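You operate a simulated robot arm through the tools that you are given. There is no shell and no other tool. Be economical: measure what you need, move in short steps, check, and stop when the job is done.

You are at the controls of a simulated robot arm. One attempt, no reset.

## Task
Take the box marked "hooks" from the top of the white table and leave it on the brown tray two.
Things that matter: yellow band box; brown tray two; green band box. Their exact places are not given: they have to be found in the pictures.

Only the result counts: the job must be done as asked and must still hold three seconds after the hand-in. Knocking over, shifting, dropping, spilling or breaking anything else fails it.

## Robot
A 7-joint arm with a two-finger parallel gripper on a trunk, on a base that drives. Base frame: it is fixed to the floor where the robot stands at the start and does not move with it; the origin is under the middle of the robot, x ahead of it, y to its left, z up. Readings come in mm, degrees, newtons and seconds.
With the tool pointing down near the work surface it reaches from about 360 to 760 mm from the robot's upright axis, wherever it stands. Its first joint turns from -115.0 to 115.0 degrees. Payload 3.91 kg.
Tool frame: the origin (TCP) lies between the finger pads and is the grasp point; the fingertips stand 30 mm ahead of it; z points along the fingers, y is the line along which they close. Largest opening 110 mm; finger width 20, thickness 10; the body of the gripper, 48 by 112 mm, starts 55 mm behind the TCP.
Orientation is that of the tool frame in the base frame, as a unit quaternion [x, y, z, w]. With the fingers straight down and closing along the base's y, the tool's x points along the base's -x, its y along +y and its z along -z.

## Interface
- The arm moves only by the tool move_arm. Its argument "plan" is a list of rows, each a list of 7 numbers: the closure, from 0 (fully open) to 1 (shut), then the shift along the tool's x, y, z in units of 50 mm (1.0 is 50 mm), then the turn, a rotation vector about the tool's x, y, z in units of 5 degrees (1.0 is 5 degrees). In form: [[jaw, tx, ty, tz, ax, ay, az], ...]. A call has 1 to 12 rows; each row shifts and turns the commanded pose from where the row before left it, along the tool's axes as they then stand. A call with a number of a shift or a turn outside -1 to 1 is refused whole. Each row takes 0.2 s and may step no farther than 50 mm and 8.6 degrees from the row before; otherwise, or with a gripper value out of range, the whole call is refused. A pose out of reach is approached as far as the arm can. The call stops where the force on the tool passes 40 N (or 10 N more than at its start, if that is more) or the arm is blocked; 0.2 s more then pass. Each finger travels about 108 mm/s and halts on what it meets, pressing with about 21 N; the grip force reading is that of the motor and also rises with nothing between the fingers. The clock runs only during rows and for 0.2 s after the last one: add rows that do not move to give the fingers time. The reply holds the time, the measured pose of the TCP, the force on the tool along the base axes, the opening and the grip force, in the units named above and with some noise, and new pictures: "views" is both (left out), scene, wrist or none.
- Cameras (640 x 400 px; columns grow to the right, rows downward): "scene" is now at [0.4, 105.6, 1560.2]; the picture's right is [-0.62, -0.78, 0.00], its down [-0.59, 0.47, -0.65] and it looks along [0.51, -0.41, -0.76] (base axes); focal length 284 px, centre (320, 200). "wrist" rides on the gripper at [72, 17, -103] in the tool frame; the picture's right is [-0.23, 0.97, 0.00], its down [-0.76, -0.18, -0.62] and it looks along [-0.61, -0.14, 0.78] (tool axes); focal length 222 px, centre (320, 200).
- slide_trunk(by): slides the trunk up (or, below 0, down) by that many mm; the arm and the scene camera ride with it, the base frame stays. It gives what a move gives, with no picture.
- steer(legs): drives the robot by 1 to 6 legs, each [ahead, turn to the left] in mm and degrees, along the robot's own axes; the way and the turn of a leg run together, so that a leg with both is an arc; at most 1500 mm and 180 degrees a leg. The arm and the cameras ride along, it lands a little off, and it stops where it bumps. It gives what a move gives, and a new picture of the scene camera.
- head_to(pan, tilt): turns the head with the scene camera to pan (to the left, within 155 degrees either way) and tilt (down, from -29 to 69), counted from straight ahead of the robot. It gives what a move gives, and a new picture of the scene camera.
- measure_at(camera, pixels): there is no depth. For up to 12 entries [column, row, z] of the newest picture of that camera ("zoom" is the newest enlarged one), the place [x, y] in the base frame at which the ray of that pixel passes the height z, good to about 2 mm. No time passes.
- enlarge(camera, box): a new picture of the part [left, top, right, bottom] of that camera's present view, enlarged. No time passes.
- close_job(): hands the job in; it is judged then, once.

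Work in short steps. Measure before you move; look again where a grasp or a placing could have gone wrong, and mend it. You have 80 turns and 170 pictures in all, those below and enlarged ones among them. Open the gripper and draw the arm clear of the work before you hand the job in, unless the task says otherwise; then end with one line.

The tools are called as a command line: name --pt "numbers of a row" for each row, then --argument value for the rest, lists and objects as JSON in quotes. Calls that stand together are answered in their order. move_arm: Moves the arm, as the interface text tells. Its arguments: {"type":"object","properties":{"plan":{"type":"array","items":{"type":"array","items":{"type":"number"}}},"views":{"type":"string","enum":["both","scene","wrist","none"]}},"required":["plan"]} The other tools are called the same way: slide_trunk (by) slides the trunk up or down; steer (legs) drives the base; head_to (pan, tilt) turns the head that bears the scene camera; measure_at (camera, pixels) gives the place at which the rays of pixels pass given heights; enlarge (camera, box) takes an enlarged picture of a part of a camera's view; close_job () hands the job in.

At the start:

```text
t: 0.0
position: [350.3, -314.7, 1088.3]
tool_rot: [0.0, 1.0, 0.001, -0.001]
contact_force: [0.2, 0.4, -0.3]
width: 109.8
grasp_force: 0.0
trunk travel left (down, up): [-675.0, 315.0]
robot x, y, heading: [3.9, -0.1, 0.0]
head pan, tilt: [-38.4, 49.2]
```

scene: 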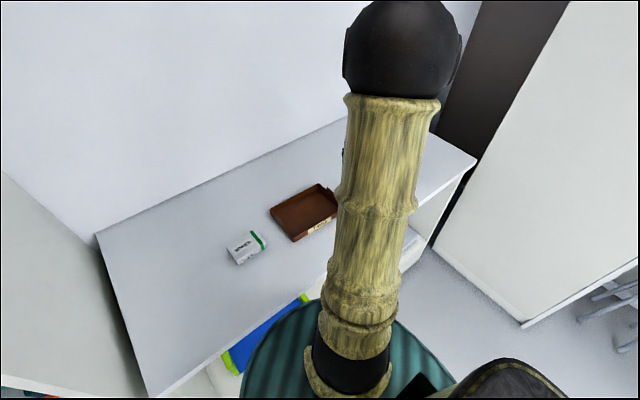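
wrist: 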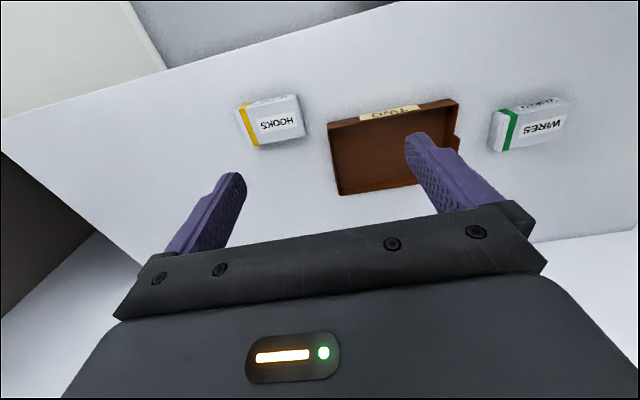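

The wrist view shows the hooks box (yellow band) at about (270,120), tray two at (393,150) and the wires box (green band) at (530,125). I'll enlarge this part for accurate corners.

enlarge --camera "wrist" --box '[220, 70, 480, 232]'

measure_at --camera "wrist" --pixels '[[235, 106, 820], [255, 146, 820], [306, 136, 820], [297, 95, 820], [328, 122, 820], [458, 99, 820], [340, 194, 820], [405, 133, 820], [490, 150, 820], [568, 100, 820]]'

```text
2.46 times, centred on (350, 151) of wrist
```

zoom: 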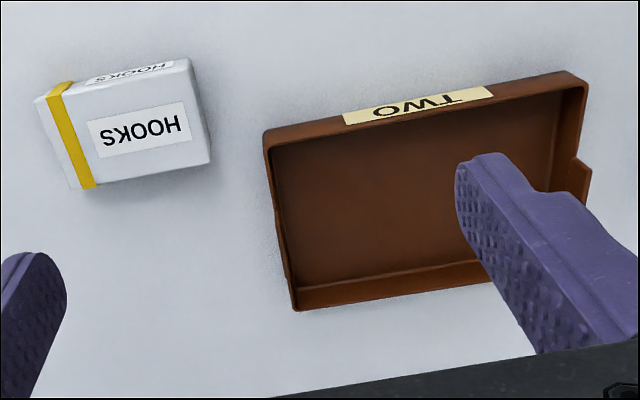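

```text
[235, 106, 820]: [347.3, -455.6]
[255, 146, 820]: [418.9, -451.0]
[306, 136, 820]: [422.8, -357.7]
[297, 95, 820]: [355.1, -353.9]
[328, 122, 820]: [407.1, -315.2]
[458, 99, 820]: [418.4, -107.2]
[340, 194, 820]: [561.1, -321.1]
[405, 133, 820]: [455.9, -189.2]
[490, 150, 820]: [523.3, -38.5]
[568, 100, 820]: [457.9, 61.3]
```

Enlarging the hooks box more to separate its top face from its sides, then tray similarly.

enlarge --camera "wrist" --box '[225, 85, 321, 155]'

measure_at --camera "wrist" --pixels '[[165, 70, 820], [390, 2, 820], [10, 118, 820], [270, 38, 820]]'

```text
5.71 times, centred on (273, 120) of wrist
```

zoom: 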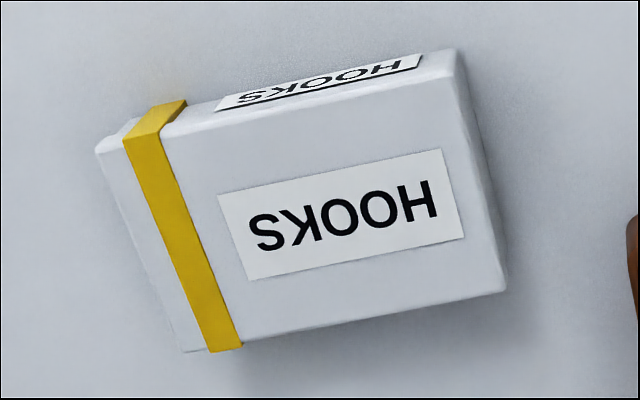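

```text
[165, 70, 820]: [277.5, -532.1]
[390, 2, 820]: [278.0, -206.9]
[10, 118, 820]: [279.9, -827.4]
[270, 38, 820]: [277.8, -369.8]
```

The box top face corners in the zoom are (97,152), (447,75), (505,292), (183,352); near bottom corners about (458,48) and (130,118). Measuring at several heights to find the box height.

measure_at --camera "zoom" --pixels '[[458, 48, 820], [447, 76, 840], [447, 76, 850], [447, 76, 860], [97, 152, 850], [505, 292, 850], [183, 352, 850], [130, 118, 820], [97, 152, 840], [505, 292, 840], [183, 352, 840], [507, 287, 820]]'

```text
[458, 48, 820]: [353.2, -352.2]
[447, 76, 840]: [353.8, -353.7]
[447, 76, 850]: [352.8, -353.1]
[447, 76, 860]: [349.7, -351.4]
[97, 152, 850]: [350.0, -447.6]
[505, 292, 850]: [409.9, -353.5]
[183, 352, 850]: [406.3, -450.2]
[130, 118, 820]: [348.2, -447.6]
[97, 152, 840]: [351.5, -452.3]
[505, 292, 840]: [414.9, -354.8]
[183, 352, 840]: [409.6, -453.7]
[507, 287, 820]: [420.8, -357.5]
```

Box: about 57 mm (x) × 97 mm (y), ~30 mm high, centre ≈ (380,-401), skewed ~-2°. I'll turn the tool 92° about its z so the fingers close along base x.

move_arm --pt "0 0 0 0 0 0 1" --pt "0 0 0 0 0 0 1" --pt "0 0 0 0 0 0 1" --pt "0 0 0 0 0 0 1" --pt "0 0 0 0 0 0 1" --pt "0 0 0 0 0 0 1" --pt "0 0 0 0 0 0 1" --pt "0 0 0 0 0 0 1" --pt "0 0 0 0 0 0 1" --pt "0 0 0 0 0 0 1" --pt "0 0 0 0 0 0 1" --pt "0 0 0 0 0 0 1" --views "none"

move_arm --pt "0 0 0 0 0 0 1" --pt "0 0 0 0 0 0 1" --pt "0 0 0 0 0 0 1" --pt "0 0 0 0 0 0 1" --pt "0 0 0 0 0 0 1" --pt "0 0 0 0 0 0 1" --pt "0 0 0 0 0 0 0.36" --pt "0 0 0 0 0 0 0"

```text
t: 2.6
position: [350.0, -314.6, 1089.0]
tool_rot: [0.501, 0.866, 0.0, 0.0]
contact_force: [-0.3, -0.1, 0.2]
width: 110.1
grasp_force: 0.1
trunk travel left (down, up): [-675.0, 315.0]
robot x, y, heading: [-0.5, 1.4, 0.1]
head pan, tilt: [-38.4, 49.2]
```

```text
t: 4.4
position: [349.7, -316.0, 1088.9]
tool_rot: [0.718, 0.696, 0.0, 0.0]
contact_force: [0.1, -0.8, -0.2]
width: 110.0
grasp_force: 0.1
trunk travel left (down, up): [-675.0, 315.0]
robot x, y, heading: [-1.9, 1.4, 0.1]
head pan, tilt: [-38.4, 49.2]
```

scene: 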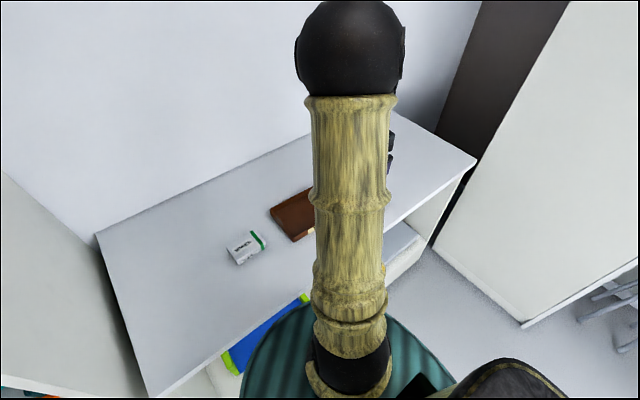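
wrist: 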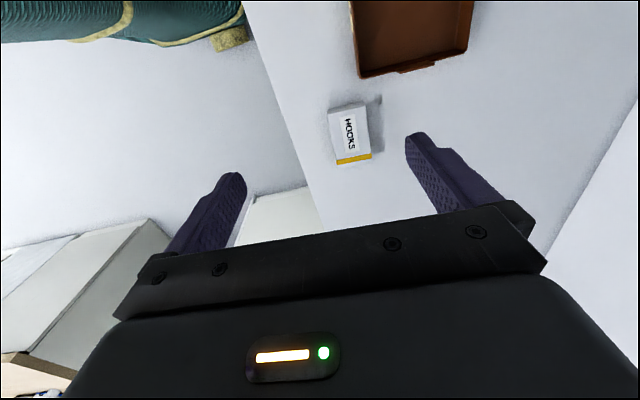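

The tool is turned: tool x ≈ +y, tool y ≈ +x. Moving above the box (380,-401) and down to z ≈ 950, then looking again.

move_arm --pt "0 -0.84 0.33 0 0 0 0" --pt "0 -0.84 0.33 0.4 0 0 0" --pt "0 0 0 0.8 0 0 0" --pt "0 0 0 0.8 0 0 0" --pt "0 0 0 0.8 0 0 0" --pt "0 0 0 0 0 0 0" --views "wrist"

```text
t: 5.8
position: [376.9, -398.1, 945.0]
tool_rot: [0.718, 0.696, 0.0, 0.001]
contact_force: [0.1, 0.1, -0.9]
width: 110.0
grasp_force: 0.1
trunk travel left (down, up): [-675.0, 315.0]
robot x, y, heading: [-3.0, -1.0, -0.1]
head pan, tilt: [-38.4, 49.2]
```

wrist: 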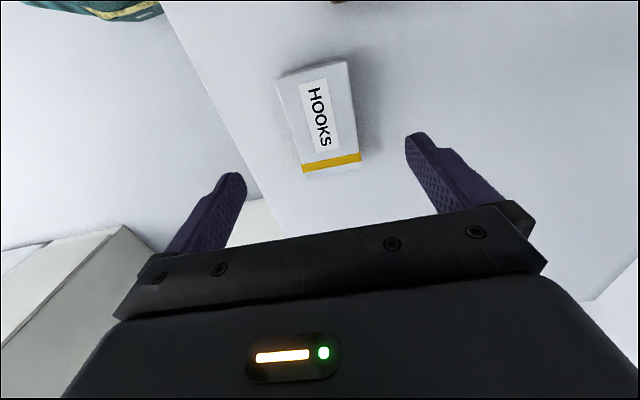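

Position (377,-398), close to plan. Enlarging the box and re-measuring it.

enlarge --camera "wrist" --box '[240, 40, 416, 180]'

```text
2.86 times, centred on (328, 110) of wrist
```

zoom: 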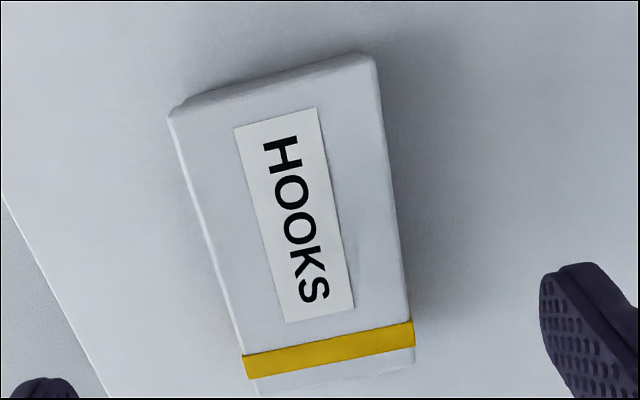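

Top-face corners in the zoom: about (170,116), (371,65), (414,362), (256,392); bottom near edge (185,98), (372,53).

measure_at --camera "zoom" --pixels '[[170, 116, 850], [371, 65, 850], [414, 362, 850], [256, 392, 850], [185, 98, 820], [372, 53, 820], [170, 116, 840], [371, 65, 840], [414, 362, 840], [256, 392, 840]]'

```text
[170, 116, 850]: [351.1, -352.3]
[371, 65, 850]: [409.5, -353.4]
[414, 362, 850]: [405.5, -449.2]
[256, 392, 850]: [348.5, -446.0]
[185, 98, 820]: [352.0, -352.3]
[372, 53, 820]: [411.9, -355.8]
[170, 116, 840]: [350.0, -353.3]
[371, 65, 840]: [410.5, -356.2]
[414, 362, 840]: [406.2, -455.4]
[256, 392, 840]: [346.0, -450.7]
```

Consistent: centre (379,-400), top ≈ 850. Descending to TCP z ≈ 855 (tips 825), fingers straddling x 351–409.

move_arm --pt "0 -0.04 0.04 0.6 0 0 0" --pt "0 0 0 0.6 0 0 0" --pt "0 0 0 0.56 0 0 0" --pt "0 0 0 0 0 0 0" --views "wrist"

```text
t: 6.8
position: [383.6, -399.4, 860.3]
tool_rot: [0.718, 0.696, 0.0, 0.0]
contact_force: [-0.5, 0.1, 0.7]
width: 110.1
grasp_force: 0.0
trunk travel left (down, up): [-675.0, 315.0]
robot x, y, heading: [-1.1, -0.3, -0.1]
head pan, tilt: [-38.4, 49.2]
```

wrist: 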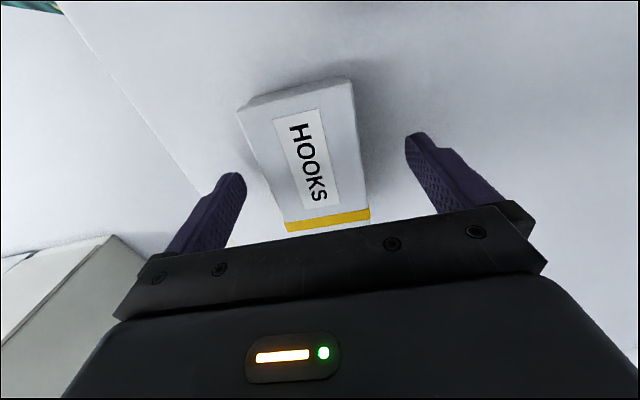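

Left gap (240→262) is smaller than right (360→405), matching the x reading 383.6; shifting 5 mm towards -x and down 6 mm, then closing.

move_arm --pt "0 0 -0.09 0.12 0 0 0" --pt "0 0 0 0 0 0 0" --pt "0.3 0 0 0 0 0 0" --pt "1 0 0 0 0 0 0" --pt "1 0 0 0 0 0 0" --pt "1 0 0 0 0 0 0" --pt "1 0 0 0 0 0 0" --views "wrist"

```text
t: 8.4
position: [379.4, -401.2, 854.6]
tool_rot: [0.718, 0.696, 0.0, 0.0]
contact_force: [0.4, -0.5, 0.1]
width: 59.7
grasp_force: 21.2
trunk travel left (down, up): [-675.0, 315.0]
robot x, y, heading: [1.2, 3.7, -0.3]
head pan, tilt: [-38.4, 49.2]
```

wrist: 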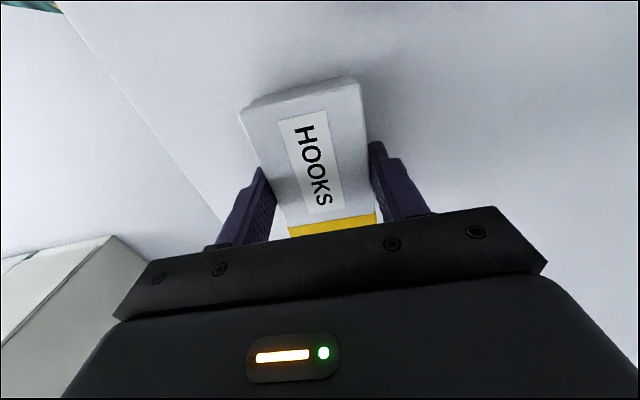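

Gripped: width 59.7 with 21 N. Lifting by 120 mm.

move_arm --pt "1 0 0 -0.3 0 0 0" --pt "1 0 0 -0.5 0 0 0" --pt "1 0 0 -0.8 0 0 0" --pt "1 0 0 -0.8 0 0 0" --pt "1 0 0 0 0 0 0"

```text
t: 9.6
position: [376.9, -399.9, 972.0]
tool_rot: [0.718, 0.696, 0.0, 0.0]
contact_force: [0.2, 0.6, 0.5]
width: 0.0
grasp_force: 21.0
trunk travel left (down, up): [-675.0, 315.0]
robot x, y, heading: [0.2, 0.5, -0.1]
head pan, tilt: [-38.4, 49.2]
```

scene: 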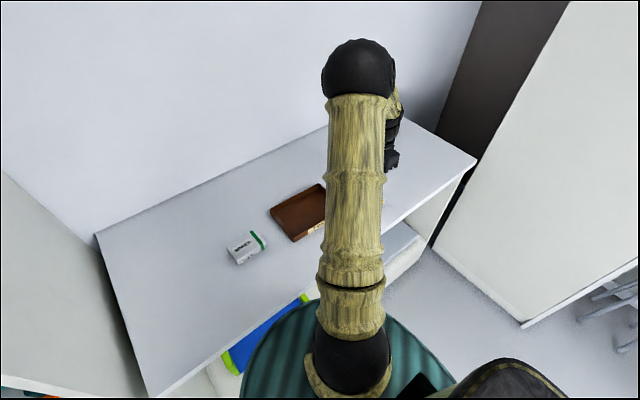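
wrist: 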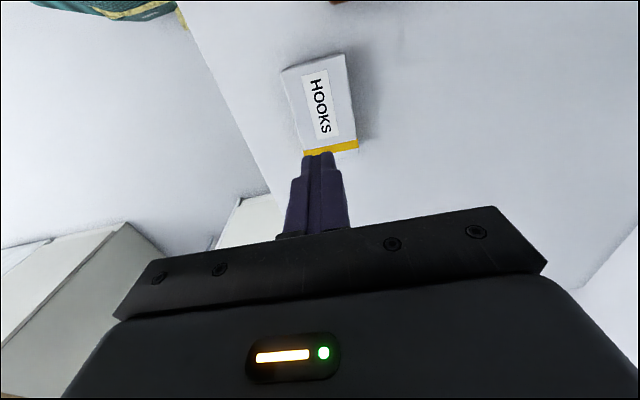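

The fingers closed to 0: the box slipped and stays on the table at (328,105). I'll reopen and check the box's place in detail.

move_arm --pt "0 0 0 0 0 0 0" --pt "0 0 0 0 0 0 0" --pt "0 0 0 0 0 0 0" --views "none"

enlarge --camera "wrist" --box '[240, 30, 416, 170]'

```text
t: 10.4
position: [377.4, -398.4, 973.1]
tool_rot: [0.718, 0.696, -0.001, 0.0]
contact_force: [-0.1, -0.4, 0.2]
width: 110.3
grasp_force: 0.1
trunk travel left (down, up): [-675.0, 315.0]
robot x, y, heading: [-1.2, 1.6, -0.1]
head pan, tilt: [-38.4, 49.2]
```

```text
2.86 times, centred on (328, 100) of wrist
```

zoom: 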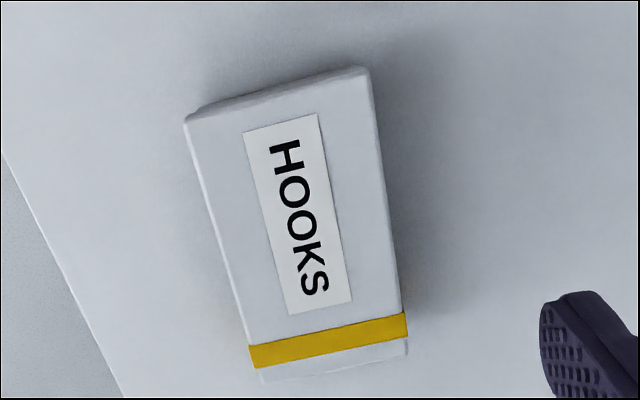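

Box upright and intact. Measuring its corners at several heights again to pin place and height.

measure_at --camera "zoom" --pixels '[[186, 122, 850], [366, 76, 850], [407, 348, 850], [262, 377, 850], [200, 106, 820], [367, 66, 820], [186, 122, 840], [366, 76, 840], [407, 348, 840], [262, 377, 840], [186, 122, 860], [366, 76, 860]]'

```text
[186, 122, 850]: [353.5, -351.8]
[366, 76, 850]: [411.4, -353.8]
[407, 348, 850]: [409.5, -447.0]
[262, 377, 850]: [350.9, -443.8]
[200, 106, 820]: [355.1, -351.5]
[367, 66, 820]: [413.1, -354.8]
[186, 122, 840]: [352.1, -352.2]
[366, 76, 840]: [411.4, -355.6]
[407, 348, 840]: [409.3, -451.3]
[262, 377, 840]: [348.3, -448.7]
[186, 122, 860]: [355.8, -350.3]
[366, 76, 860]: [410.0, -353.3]
```

Centre now ≈ (381,-399.5), height 25–30, so the first grip was shallow and lifted quickly. Going deeper this time; descend to ~860 first.

move_arm --pt "0 -0.02 0.07 0.6 0 0 0" --pt "0 0 0 0.6 0 0 0" --pt "0 0 0 0.6 0 0 0" --pt "0 0 0 0.44 0 0 0" --pt "0 0 0 0 0 0 0" --pt "0 0 0 0 0 0 0" --views "wrist"

```text
t: 11.8
position: [381.7, -400.8, 860.9]
tool_rot: [0.719, 0.695, 0.0, 0.0]
contact_force: [-0.7, -0.4, -0.6]
width: 110.1
grasp_force: 0.1
trunk travel left (down, up): [-675.0, 315.0]
robot x, y, heading: [-4.4, -0.3, -0.0]
head pan, tilt: [-38.4, 49.2]
```

wrist: 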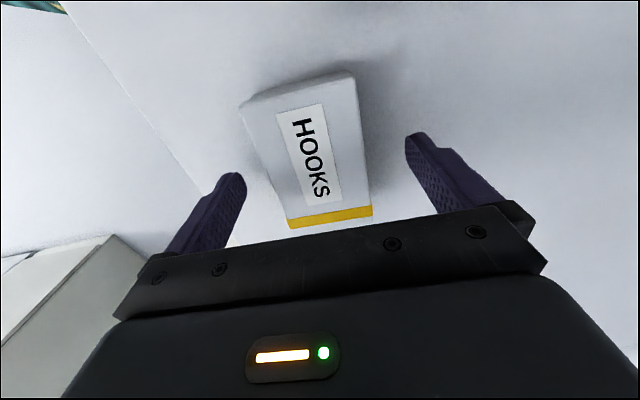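

Aligned over it at (382,-401,861). Lowering another 9 mm in small steps, closing, and holding.

move_arm --pt "0 0 -0.02 0.06 0 0 0" --pt "0 0 0 0.06 0 0 0" --pt "0 0 0 0.06 0 0 0" --pt "0 0 0 0 0 0 0" --pt "1 0 0 0 0 0 0" --pt "1 0 0 0 0 0 0" --pt "1 0 0 0 0 0 0" --pt "1 0 0 0 0 0 0" --pt "1 0 0 0 0 0 0" --views "none"

move_arm --pt "1 0 0 -0.04 0 0 0" --pt "1 0 0 -0.06 0 0 0" --pt "1 0 0 -0.06 0 0 0" --pt "1 0 0 0 0 0 0" --views "wrist"

```text
t: 13.8
position: [381.2, -401.7, 853.5]
tool_rot: [0.718, 0.696, 0.0, 0.0]
contact_force: [-0.4, -0.2, -0.4]
width: 59.6
grasp_force: 20.7
trunk travel left (down, up): [-675.0, 315.0]
robot x, y, heading: [-1.6, 0.6, 0.1]
head pan, tilt: [-38.4, 49.2]
```

```text
t: 14.8
position: [380.6, -403.9, 863.2]
tool_rot: [0.718, 0.696, 0.0, -0.001]
contact_force: [0.6, 0.8, -0.4]
width: 59.5
grasp_force: 20.7
trunk travel left (down, up): [-675.0, 315.0]
robot x, y, heading: [-0.9, -1.6, -0.0]
head pan, tilt: [-38.4, 49.2]
```

wrist: 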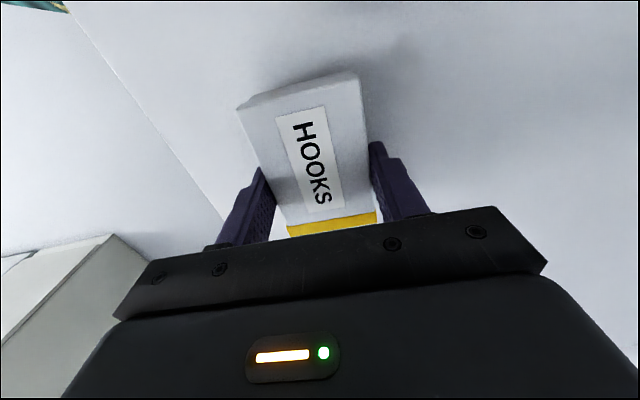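

Still 59.5 mm wide after a 10 mm lift, but I must see whether the box rose or the pads slid. Enlarging.

enlarge --camera "wrist" --box '[210, 60, 434, 240]'

move_arm --pt "1 0 0 -0.06 0 0 0" --pt "1 0 0 -0.06 0 0 0" --pt "1 0 0 0 0 0 0" --views "none"

enlarge --camera "wrist" --box '[210, 60, 434, 240]'

```text
2.22 times, centred on (322, 150) of wrist
```

zoom: 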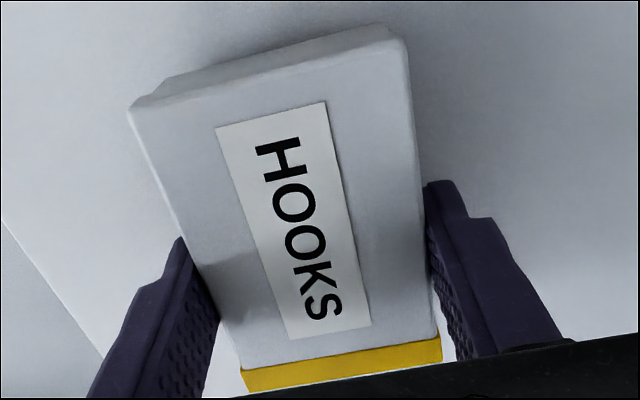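

```text
t: 15.6
position: [381.2, -402.8, 868.4]
tool_rot: [0.718, 0.696, 0.0, -0.001]
contact_force: [-0.1, 0.6, -1.2]
width: 59.5
grasp_force: 21.2
trunk travel left (down, up): [-675.0, 315.0]
robot x, y, heading: [-2.8, -2.5, 0.1]
head pan, tilt: [-38.4, 49.2]
```

```text
2.22 times, centred on (322, 150) of wrist
```

zoom: 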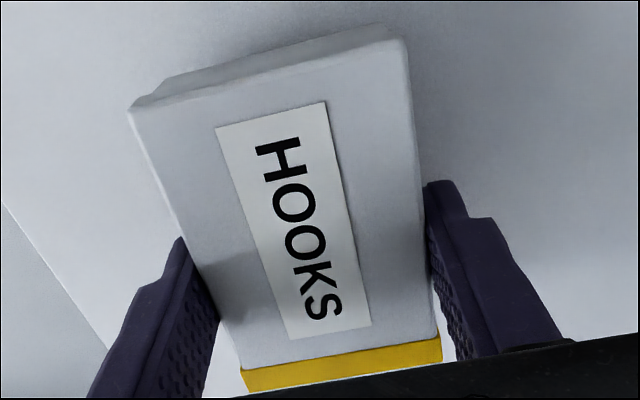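

The box keeps its place in the gripper frame, so it is lifted. Continuing gently, 5 mm per row.

move_arm --pt "1 0 0 -0.06 0 0 0" --pt "1 0 0 -0.08 0 0 0" --pt "1 0 0 -0.1 0 0 0" --pt "1 0 0 -0.1 0 0 0" --pt "1 0 0 -0.1 0 0 0" --pt "1 0 0 -0.1 0 0 0" --pt "1 0 0 -0.1 0 0 0" --pt "1 0 0 -0.1 0 0 0" --pt "1 0 0 -0.08 0 0 0" --pt "1 0 0 -0.06 0 0 0" --pt "1 0 0 0 0 0 0" --views "both"

```text
t: 18.0
position: [379.9, -404.7, 912.9]
tool_rot: [0.718, 0.696, 0.0, 0.0]
contact_force: [-0.6, 0.2, -1.5]
width: 59.6
grasp_force: 20.5
trunk travel left (down, up): [-675.0, 315.0]
robot x, y, heading: [0.3, -0.7, 0.1]
head pan, tilt: [-38.4, 49.2]
```

scene: 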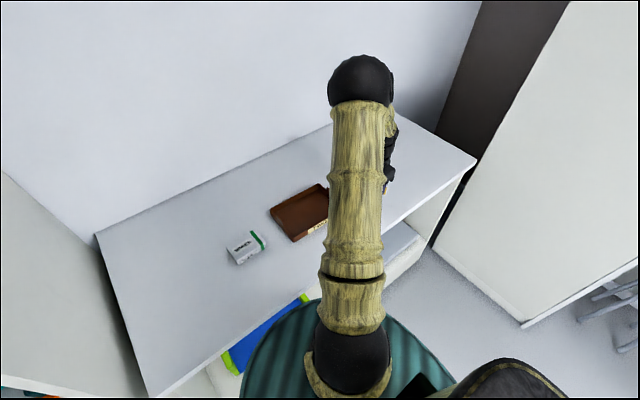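
wrist: 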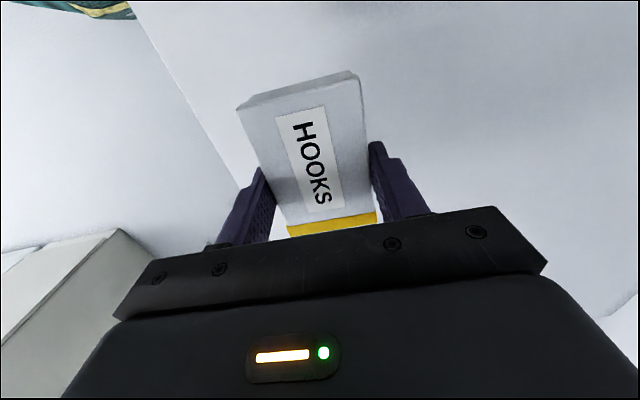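

Box held firmly (bottom ≈ 880). Now measuring tray two in the scene picture around (300,212).

enlarge --camera "scene" --box '[220, 170, 348, 270]'

```text
4.00 times, centred on (284, 220) of scene
```

zoom: 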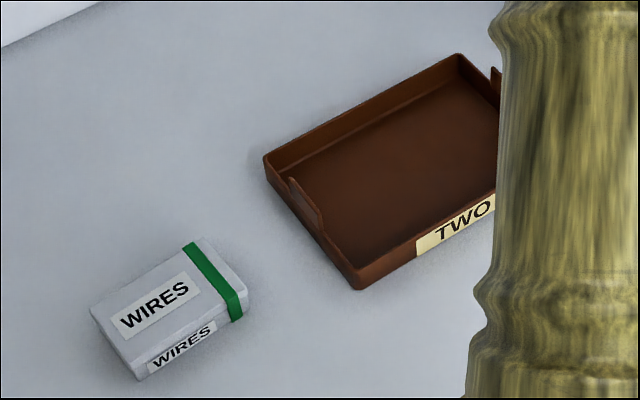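

Tray has raised end tabs at both y ends. Measuring rim corners: far-left (265,157), near-left (358,274 rim / 289 foot), far-right (460,55), tab top (291,179).

measure_at --camera "zoom" --pixels '[[358, 289, 820], [358, 274, 840], [358, 274, 845], [358, 274, 850], [265, 157, 845], [460, 55, 845], [270, 180, 820], [490, 206, 845], [500, 68, 860], [291, 179, 860], [323, 212, 860]]'

```text
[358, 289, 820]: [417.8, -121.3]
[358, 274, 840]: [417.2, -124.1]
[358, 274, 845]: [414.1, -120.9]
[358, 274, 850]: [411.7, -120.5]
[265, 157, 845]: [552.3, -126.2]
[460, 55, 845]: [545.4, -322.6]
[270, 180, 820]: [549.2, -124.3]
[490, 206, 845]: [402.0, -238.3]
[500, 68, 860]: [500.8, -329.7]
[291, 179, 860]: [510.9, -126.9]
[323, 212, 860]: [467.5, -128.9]
```

Tray: corners ≈ (416,-122), (552,-126), (545,-322), rim ~840, tabs ~860; centre ≈ (480,-222), skew ≈ -2° like the box. Raising 25 mm, then moving slowly towards it.

move_arm --pt "1 0 0 -0.06 0 0 0" --pt "1 0 0 -0.1 0 0 0" --pt "1 0 0 -0.12 0 0 0" --pt "1 0 0 -0.12 0 0 0" --pt "1 0.06 0.03 -0.1 0 0 0" --pt "1 0.14 0.07 0 0 0 0" --pt "1 0.2 0.1 0 0 0 0" --pt "1 0.2 0.1 0 0 0 0" --pt "1 0.2 0.1 0 0 0 0" --pt "1 0.2 0.1 0 0 0 0" --pt "1 0.2 0.1 0 0 0 0" --pt "1 0.12 0.06 0 0 0 0" --views "wrist"

```text
t: 20.6
position: [414.4, -338.1, 937.9]
tool_rot: [0.718, 0.696, 0.001, -0.001]
contact_force: [-0.3, -0.3, -0.1]
width: 59.6
grasp_force: 20.9
trunk travel left (down, up): [-675.0, 315.0]
robot x, y, heading: [0.9, 1.9, 0.1]
head pan, tilt: [-38.4, 49.2]
```

wrist: 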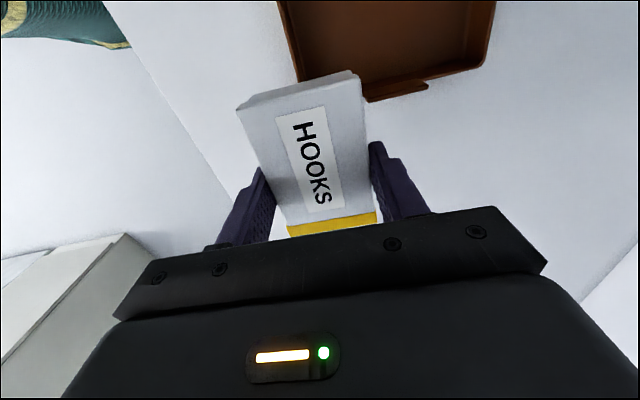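

Still held at (414,-338,938). Moving the remaining (66,116) mm.

move_arm --pt "1 0.1 0.05 0 0 0 0" --pt "1 0.2 0.1 0 0 0 0" --pt "1 0.24 0.13 0 0 0 0" --pt "1 0.26 0.14 0 0 0 0" --pt "1 0.26 0.14 0 0 0 0" --pt "1 0.26 0.14 0 0 0 0" --pt "1 0.26 0.14 0 0 0 0" --pt "1 0.24 0.13 0 0 0 0" --pt "1 0.24 0.13 0 0 0 0" --pt "1 0.2 0.1 0 0 0 0" --pt "1 0.1 0.05 0 0 0 0" --pt "1 0 0 0 0 0 0"

```text
t: 23.2
position: [480.8, -224.0, 937.5]
tool_rot: [0.718, 0.696, 0.001, 0.0]
contact_force: [0.7, -0.6, -0.6]
width: 59.6
grasp_force: 21.5
trunk travel left (down, up): [-675.0, 315.0]
robot x, y, heading: [-1.8, 3.9, 0.0]
head pan, tilt: [-38.4, 49.2]
```

scene: 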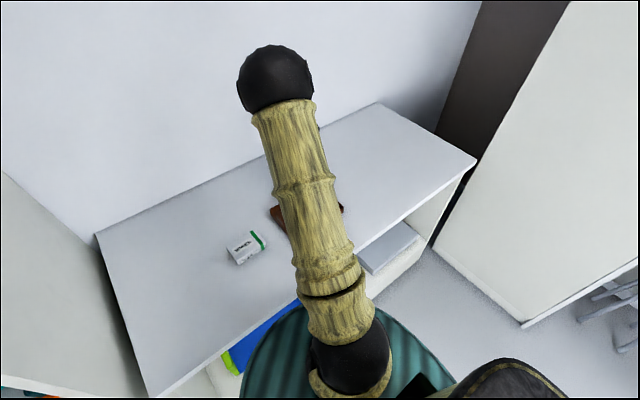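
wrist: 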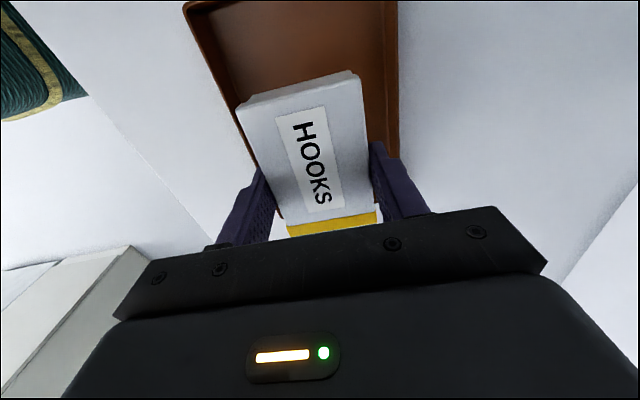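

Above the tray. Checking the tray's rim edges in the wrist picture: left (185,5), (230,100); right (397,5), (399,152).

measure_at --camera "wrist" --pixels '[[185, 5, 840], [229, 100, 840], [397, 5, 840], [399, 152, 840]]'

```text
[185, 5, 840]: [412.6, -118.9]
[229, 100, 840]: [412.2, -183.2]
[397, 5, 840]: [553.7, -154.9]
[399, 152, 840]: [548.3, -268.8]
```

Tray centre x ≈ 480.5 confirmed. Lowering slowly to ~862.

move_arm --pt "1 0 0 0.06 0 0 0" --pt "1 0 0 0.12 0 0 0" --pt "1 0 0 0.16 0 0 0" --pt "1 0 0 0.18 0 0 0" --pt "1 0 0 0.18 0 0 0" --pt "1 0 0 0.18 0 0 0" --pt "1 0 0 0.18 0 0 0" --pt "1 0 0 0.16 0 0 0" --pt "1 0 0 0.12 0 0 0" --pt "1 0 0 0.1 0 0 0" --pt "1 0 0 0.06 0 0 0" --pt "1 0 0 0 0 0 0" --views "wrist"

```text
t: 25.8
position: [481.9, -222.0, 862.8]
tool_rot: [0.718, 0.696, 0.0, 0.0]
contact_force: [-0.7, -1.1, -1.1]
width: 59.6
grasp_force: 20.9
trunk travel left (down, up): [-675.0, 315.0]
robot x, y, heading: [-1.5, 1.8, -0.1]
head pan, tilt: [-38.4, 49.2]
```

wrist: 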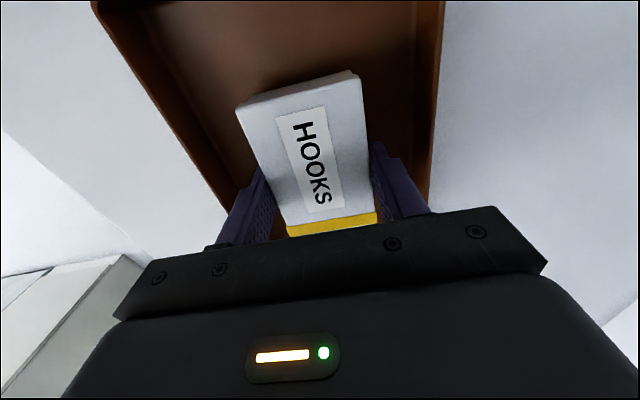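

Well inside the tray, no contact yet. Lowering by 1 mm steps to feel the floor.

move_arm --pt "1 0 0 0.02 0 0 0" --pt "1 0 0 0.02 0 0 0" --pt "1 0 0 0.02 0 0 0" --pt "1 0 0 0.02 0 0 0" --pt "1 0 0 0 0 0 0" --views "none"

```text
t: 27.0
position: [480.7, -221.7, 857.1]
tool_rot: [0.718, 0.696, -0.001, 0.0]
contact_force: [0.5, 0.5, -0.4]
width: 59.5
grasp_force: 21.1
trunk travel left (down, up): [-675.0, 315.0]
robot x, y, heading: [1.0, 1.8, -0.1]
head pan, tilt: [-38.4, 49.2]
```

No contact force yet at 857; two more millimetres.

move_arm --pt "1 0 0 0.02 0 0 0" --pt "1 0 0 0.02 0 0 0" --pt "1 0 0 0 0 0 0" --views "none"

```text
t: 27.8
position: [480.8, -223.7, 857.4]
tool_rot: [0.719, 0.695, 0.001, 0.001]
contact_force: [-0.7, 0.9, 16.4]
width: 59.5
grasp_force: 20.9
trunk travel left (down, up): [-675.0, 315.0]
robot x, y, heading: [-0.1, -1.6, 0.1]
head pan, tilt: [-38.4, 49.2]
```

Upward 16 N: the box is on the tray floor. Easing up 1 mm of command and opening just to ~78 mm (closure 0.29) to clear the tray walls.

move_arm --pt "1 0 0 -0.02 0 0 0" --pt "0.4 0 0 0 0 0 0" --pt "0.29 0 0 0 0 0 0" --pt "0.29 0 0 0 0 0 0" --views "wrist"

```text
t: 28.8
position: [481.6, -221.8, 857.7]
tool_rot: [0.718, 0.696, 0.0, -0.001]
contact_force: [-0.1, -0.4, 0.4]
width: 78.0
grasp_force: 0.0
trunk travel left (down, up): [-675.0, 315.0]
robot x, y, heading: [1.3, -3.0, -0.1]
head pan, tilt: [-38.4, 49.2]
```

wrist: 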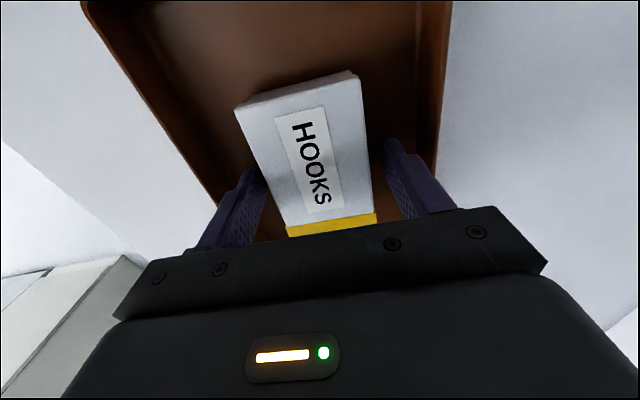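

Released, fingers clear on both sides. Rising straight up to ~1080, then opening and backing off.

move_arm --pt "0.29 0 0 -0.2 0 0 0" --pt "0.29 0 0 -0.4 0 0 0" --pt "0.29 0 0 -0.8 0 0 0" --pt "0.29 0 0 -0.8 0 0 0" --pt "0 0 0 -0.8 0 0 0" --pt "0 0 0 -0.8 0 0 0" --pt "0 0 0 -0.6 0 0 0" --pt "0 0.6 0 0 0 0 0" --pt "0 0 0 0 0 0 0"

```text
t: 30.8
position: [482.5, -191.7, 1075.0]
tool_rot: [0.719, 0.695, 0.0, 0.0]
contact_force: [0.4, 0.9, 0.3]
width: 110.1
grasp_force: 0.0
trunk travel left (down, up): [-675.0, 315.0]
robot x, y, heading: [2.2, 1.5, 0.1]
head pan, tilt: [-38.4, 49.2]
```

scene: 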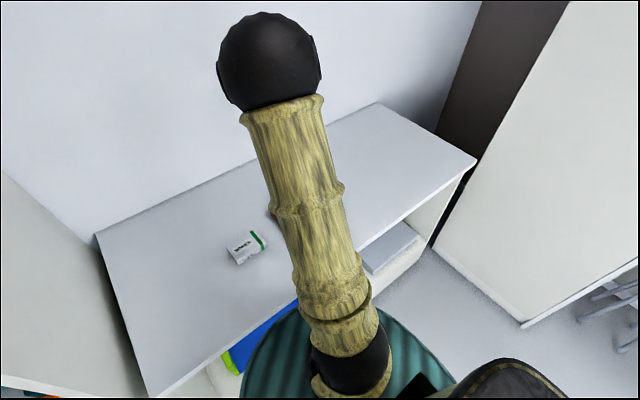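
wrist: 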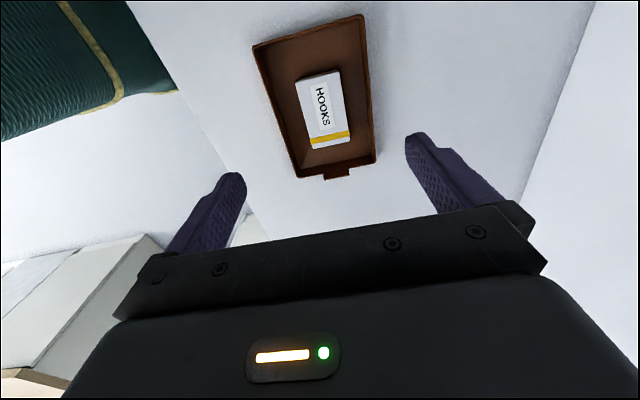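

The hooks box lies flat in the middle of tray two, the wires box is untouched and the arm is clear with the gripper open. Handing in.

close_job

```text
The job is handed in.
```

The "hooks" box (yellow band) is lying flat in the middle of brown tray two. The first grip slipped without tipping the box, and the second, slower lift held. The green band box showed no sign of having moved, and the job is handed in.
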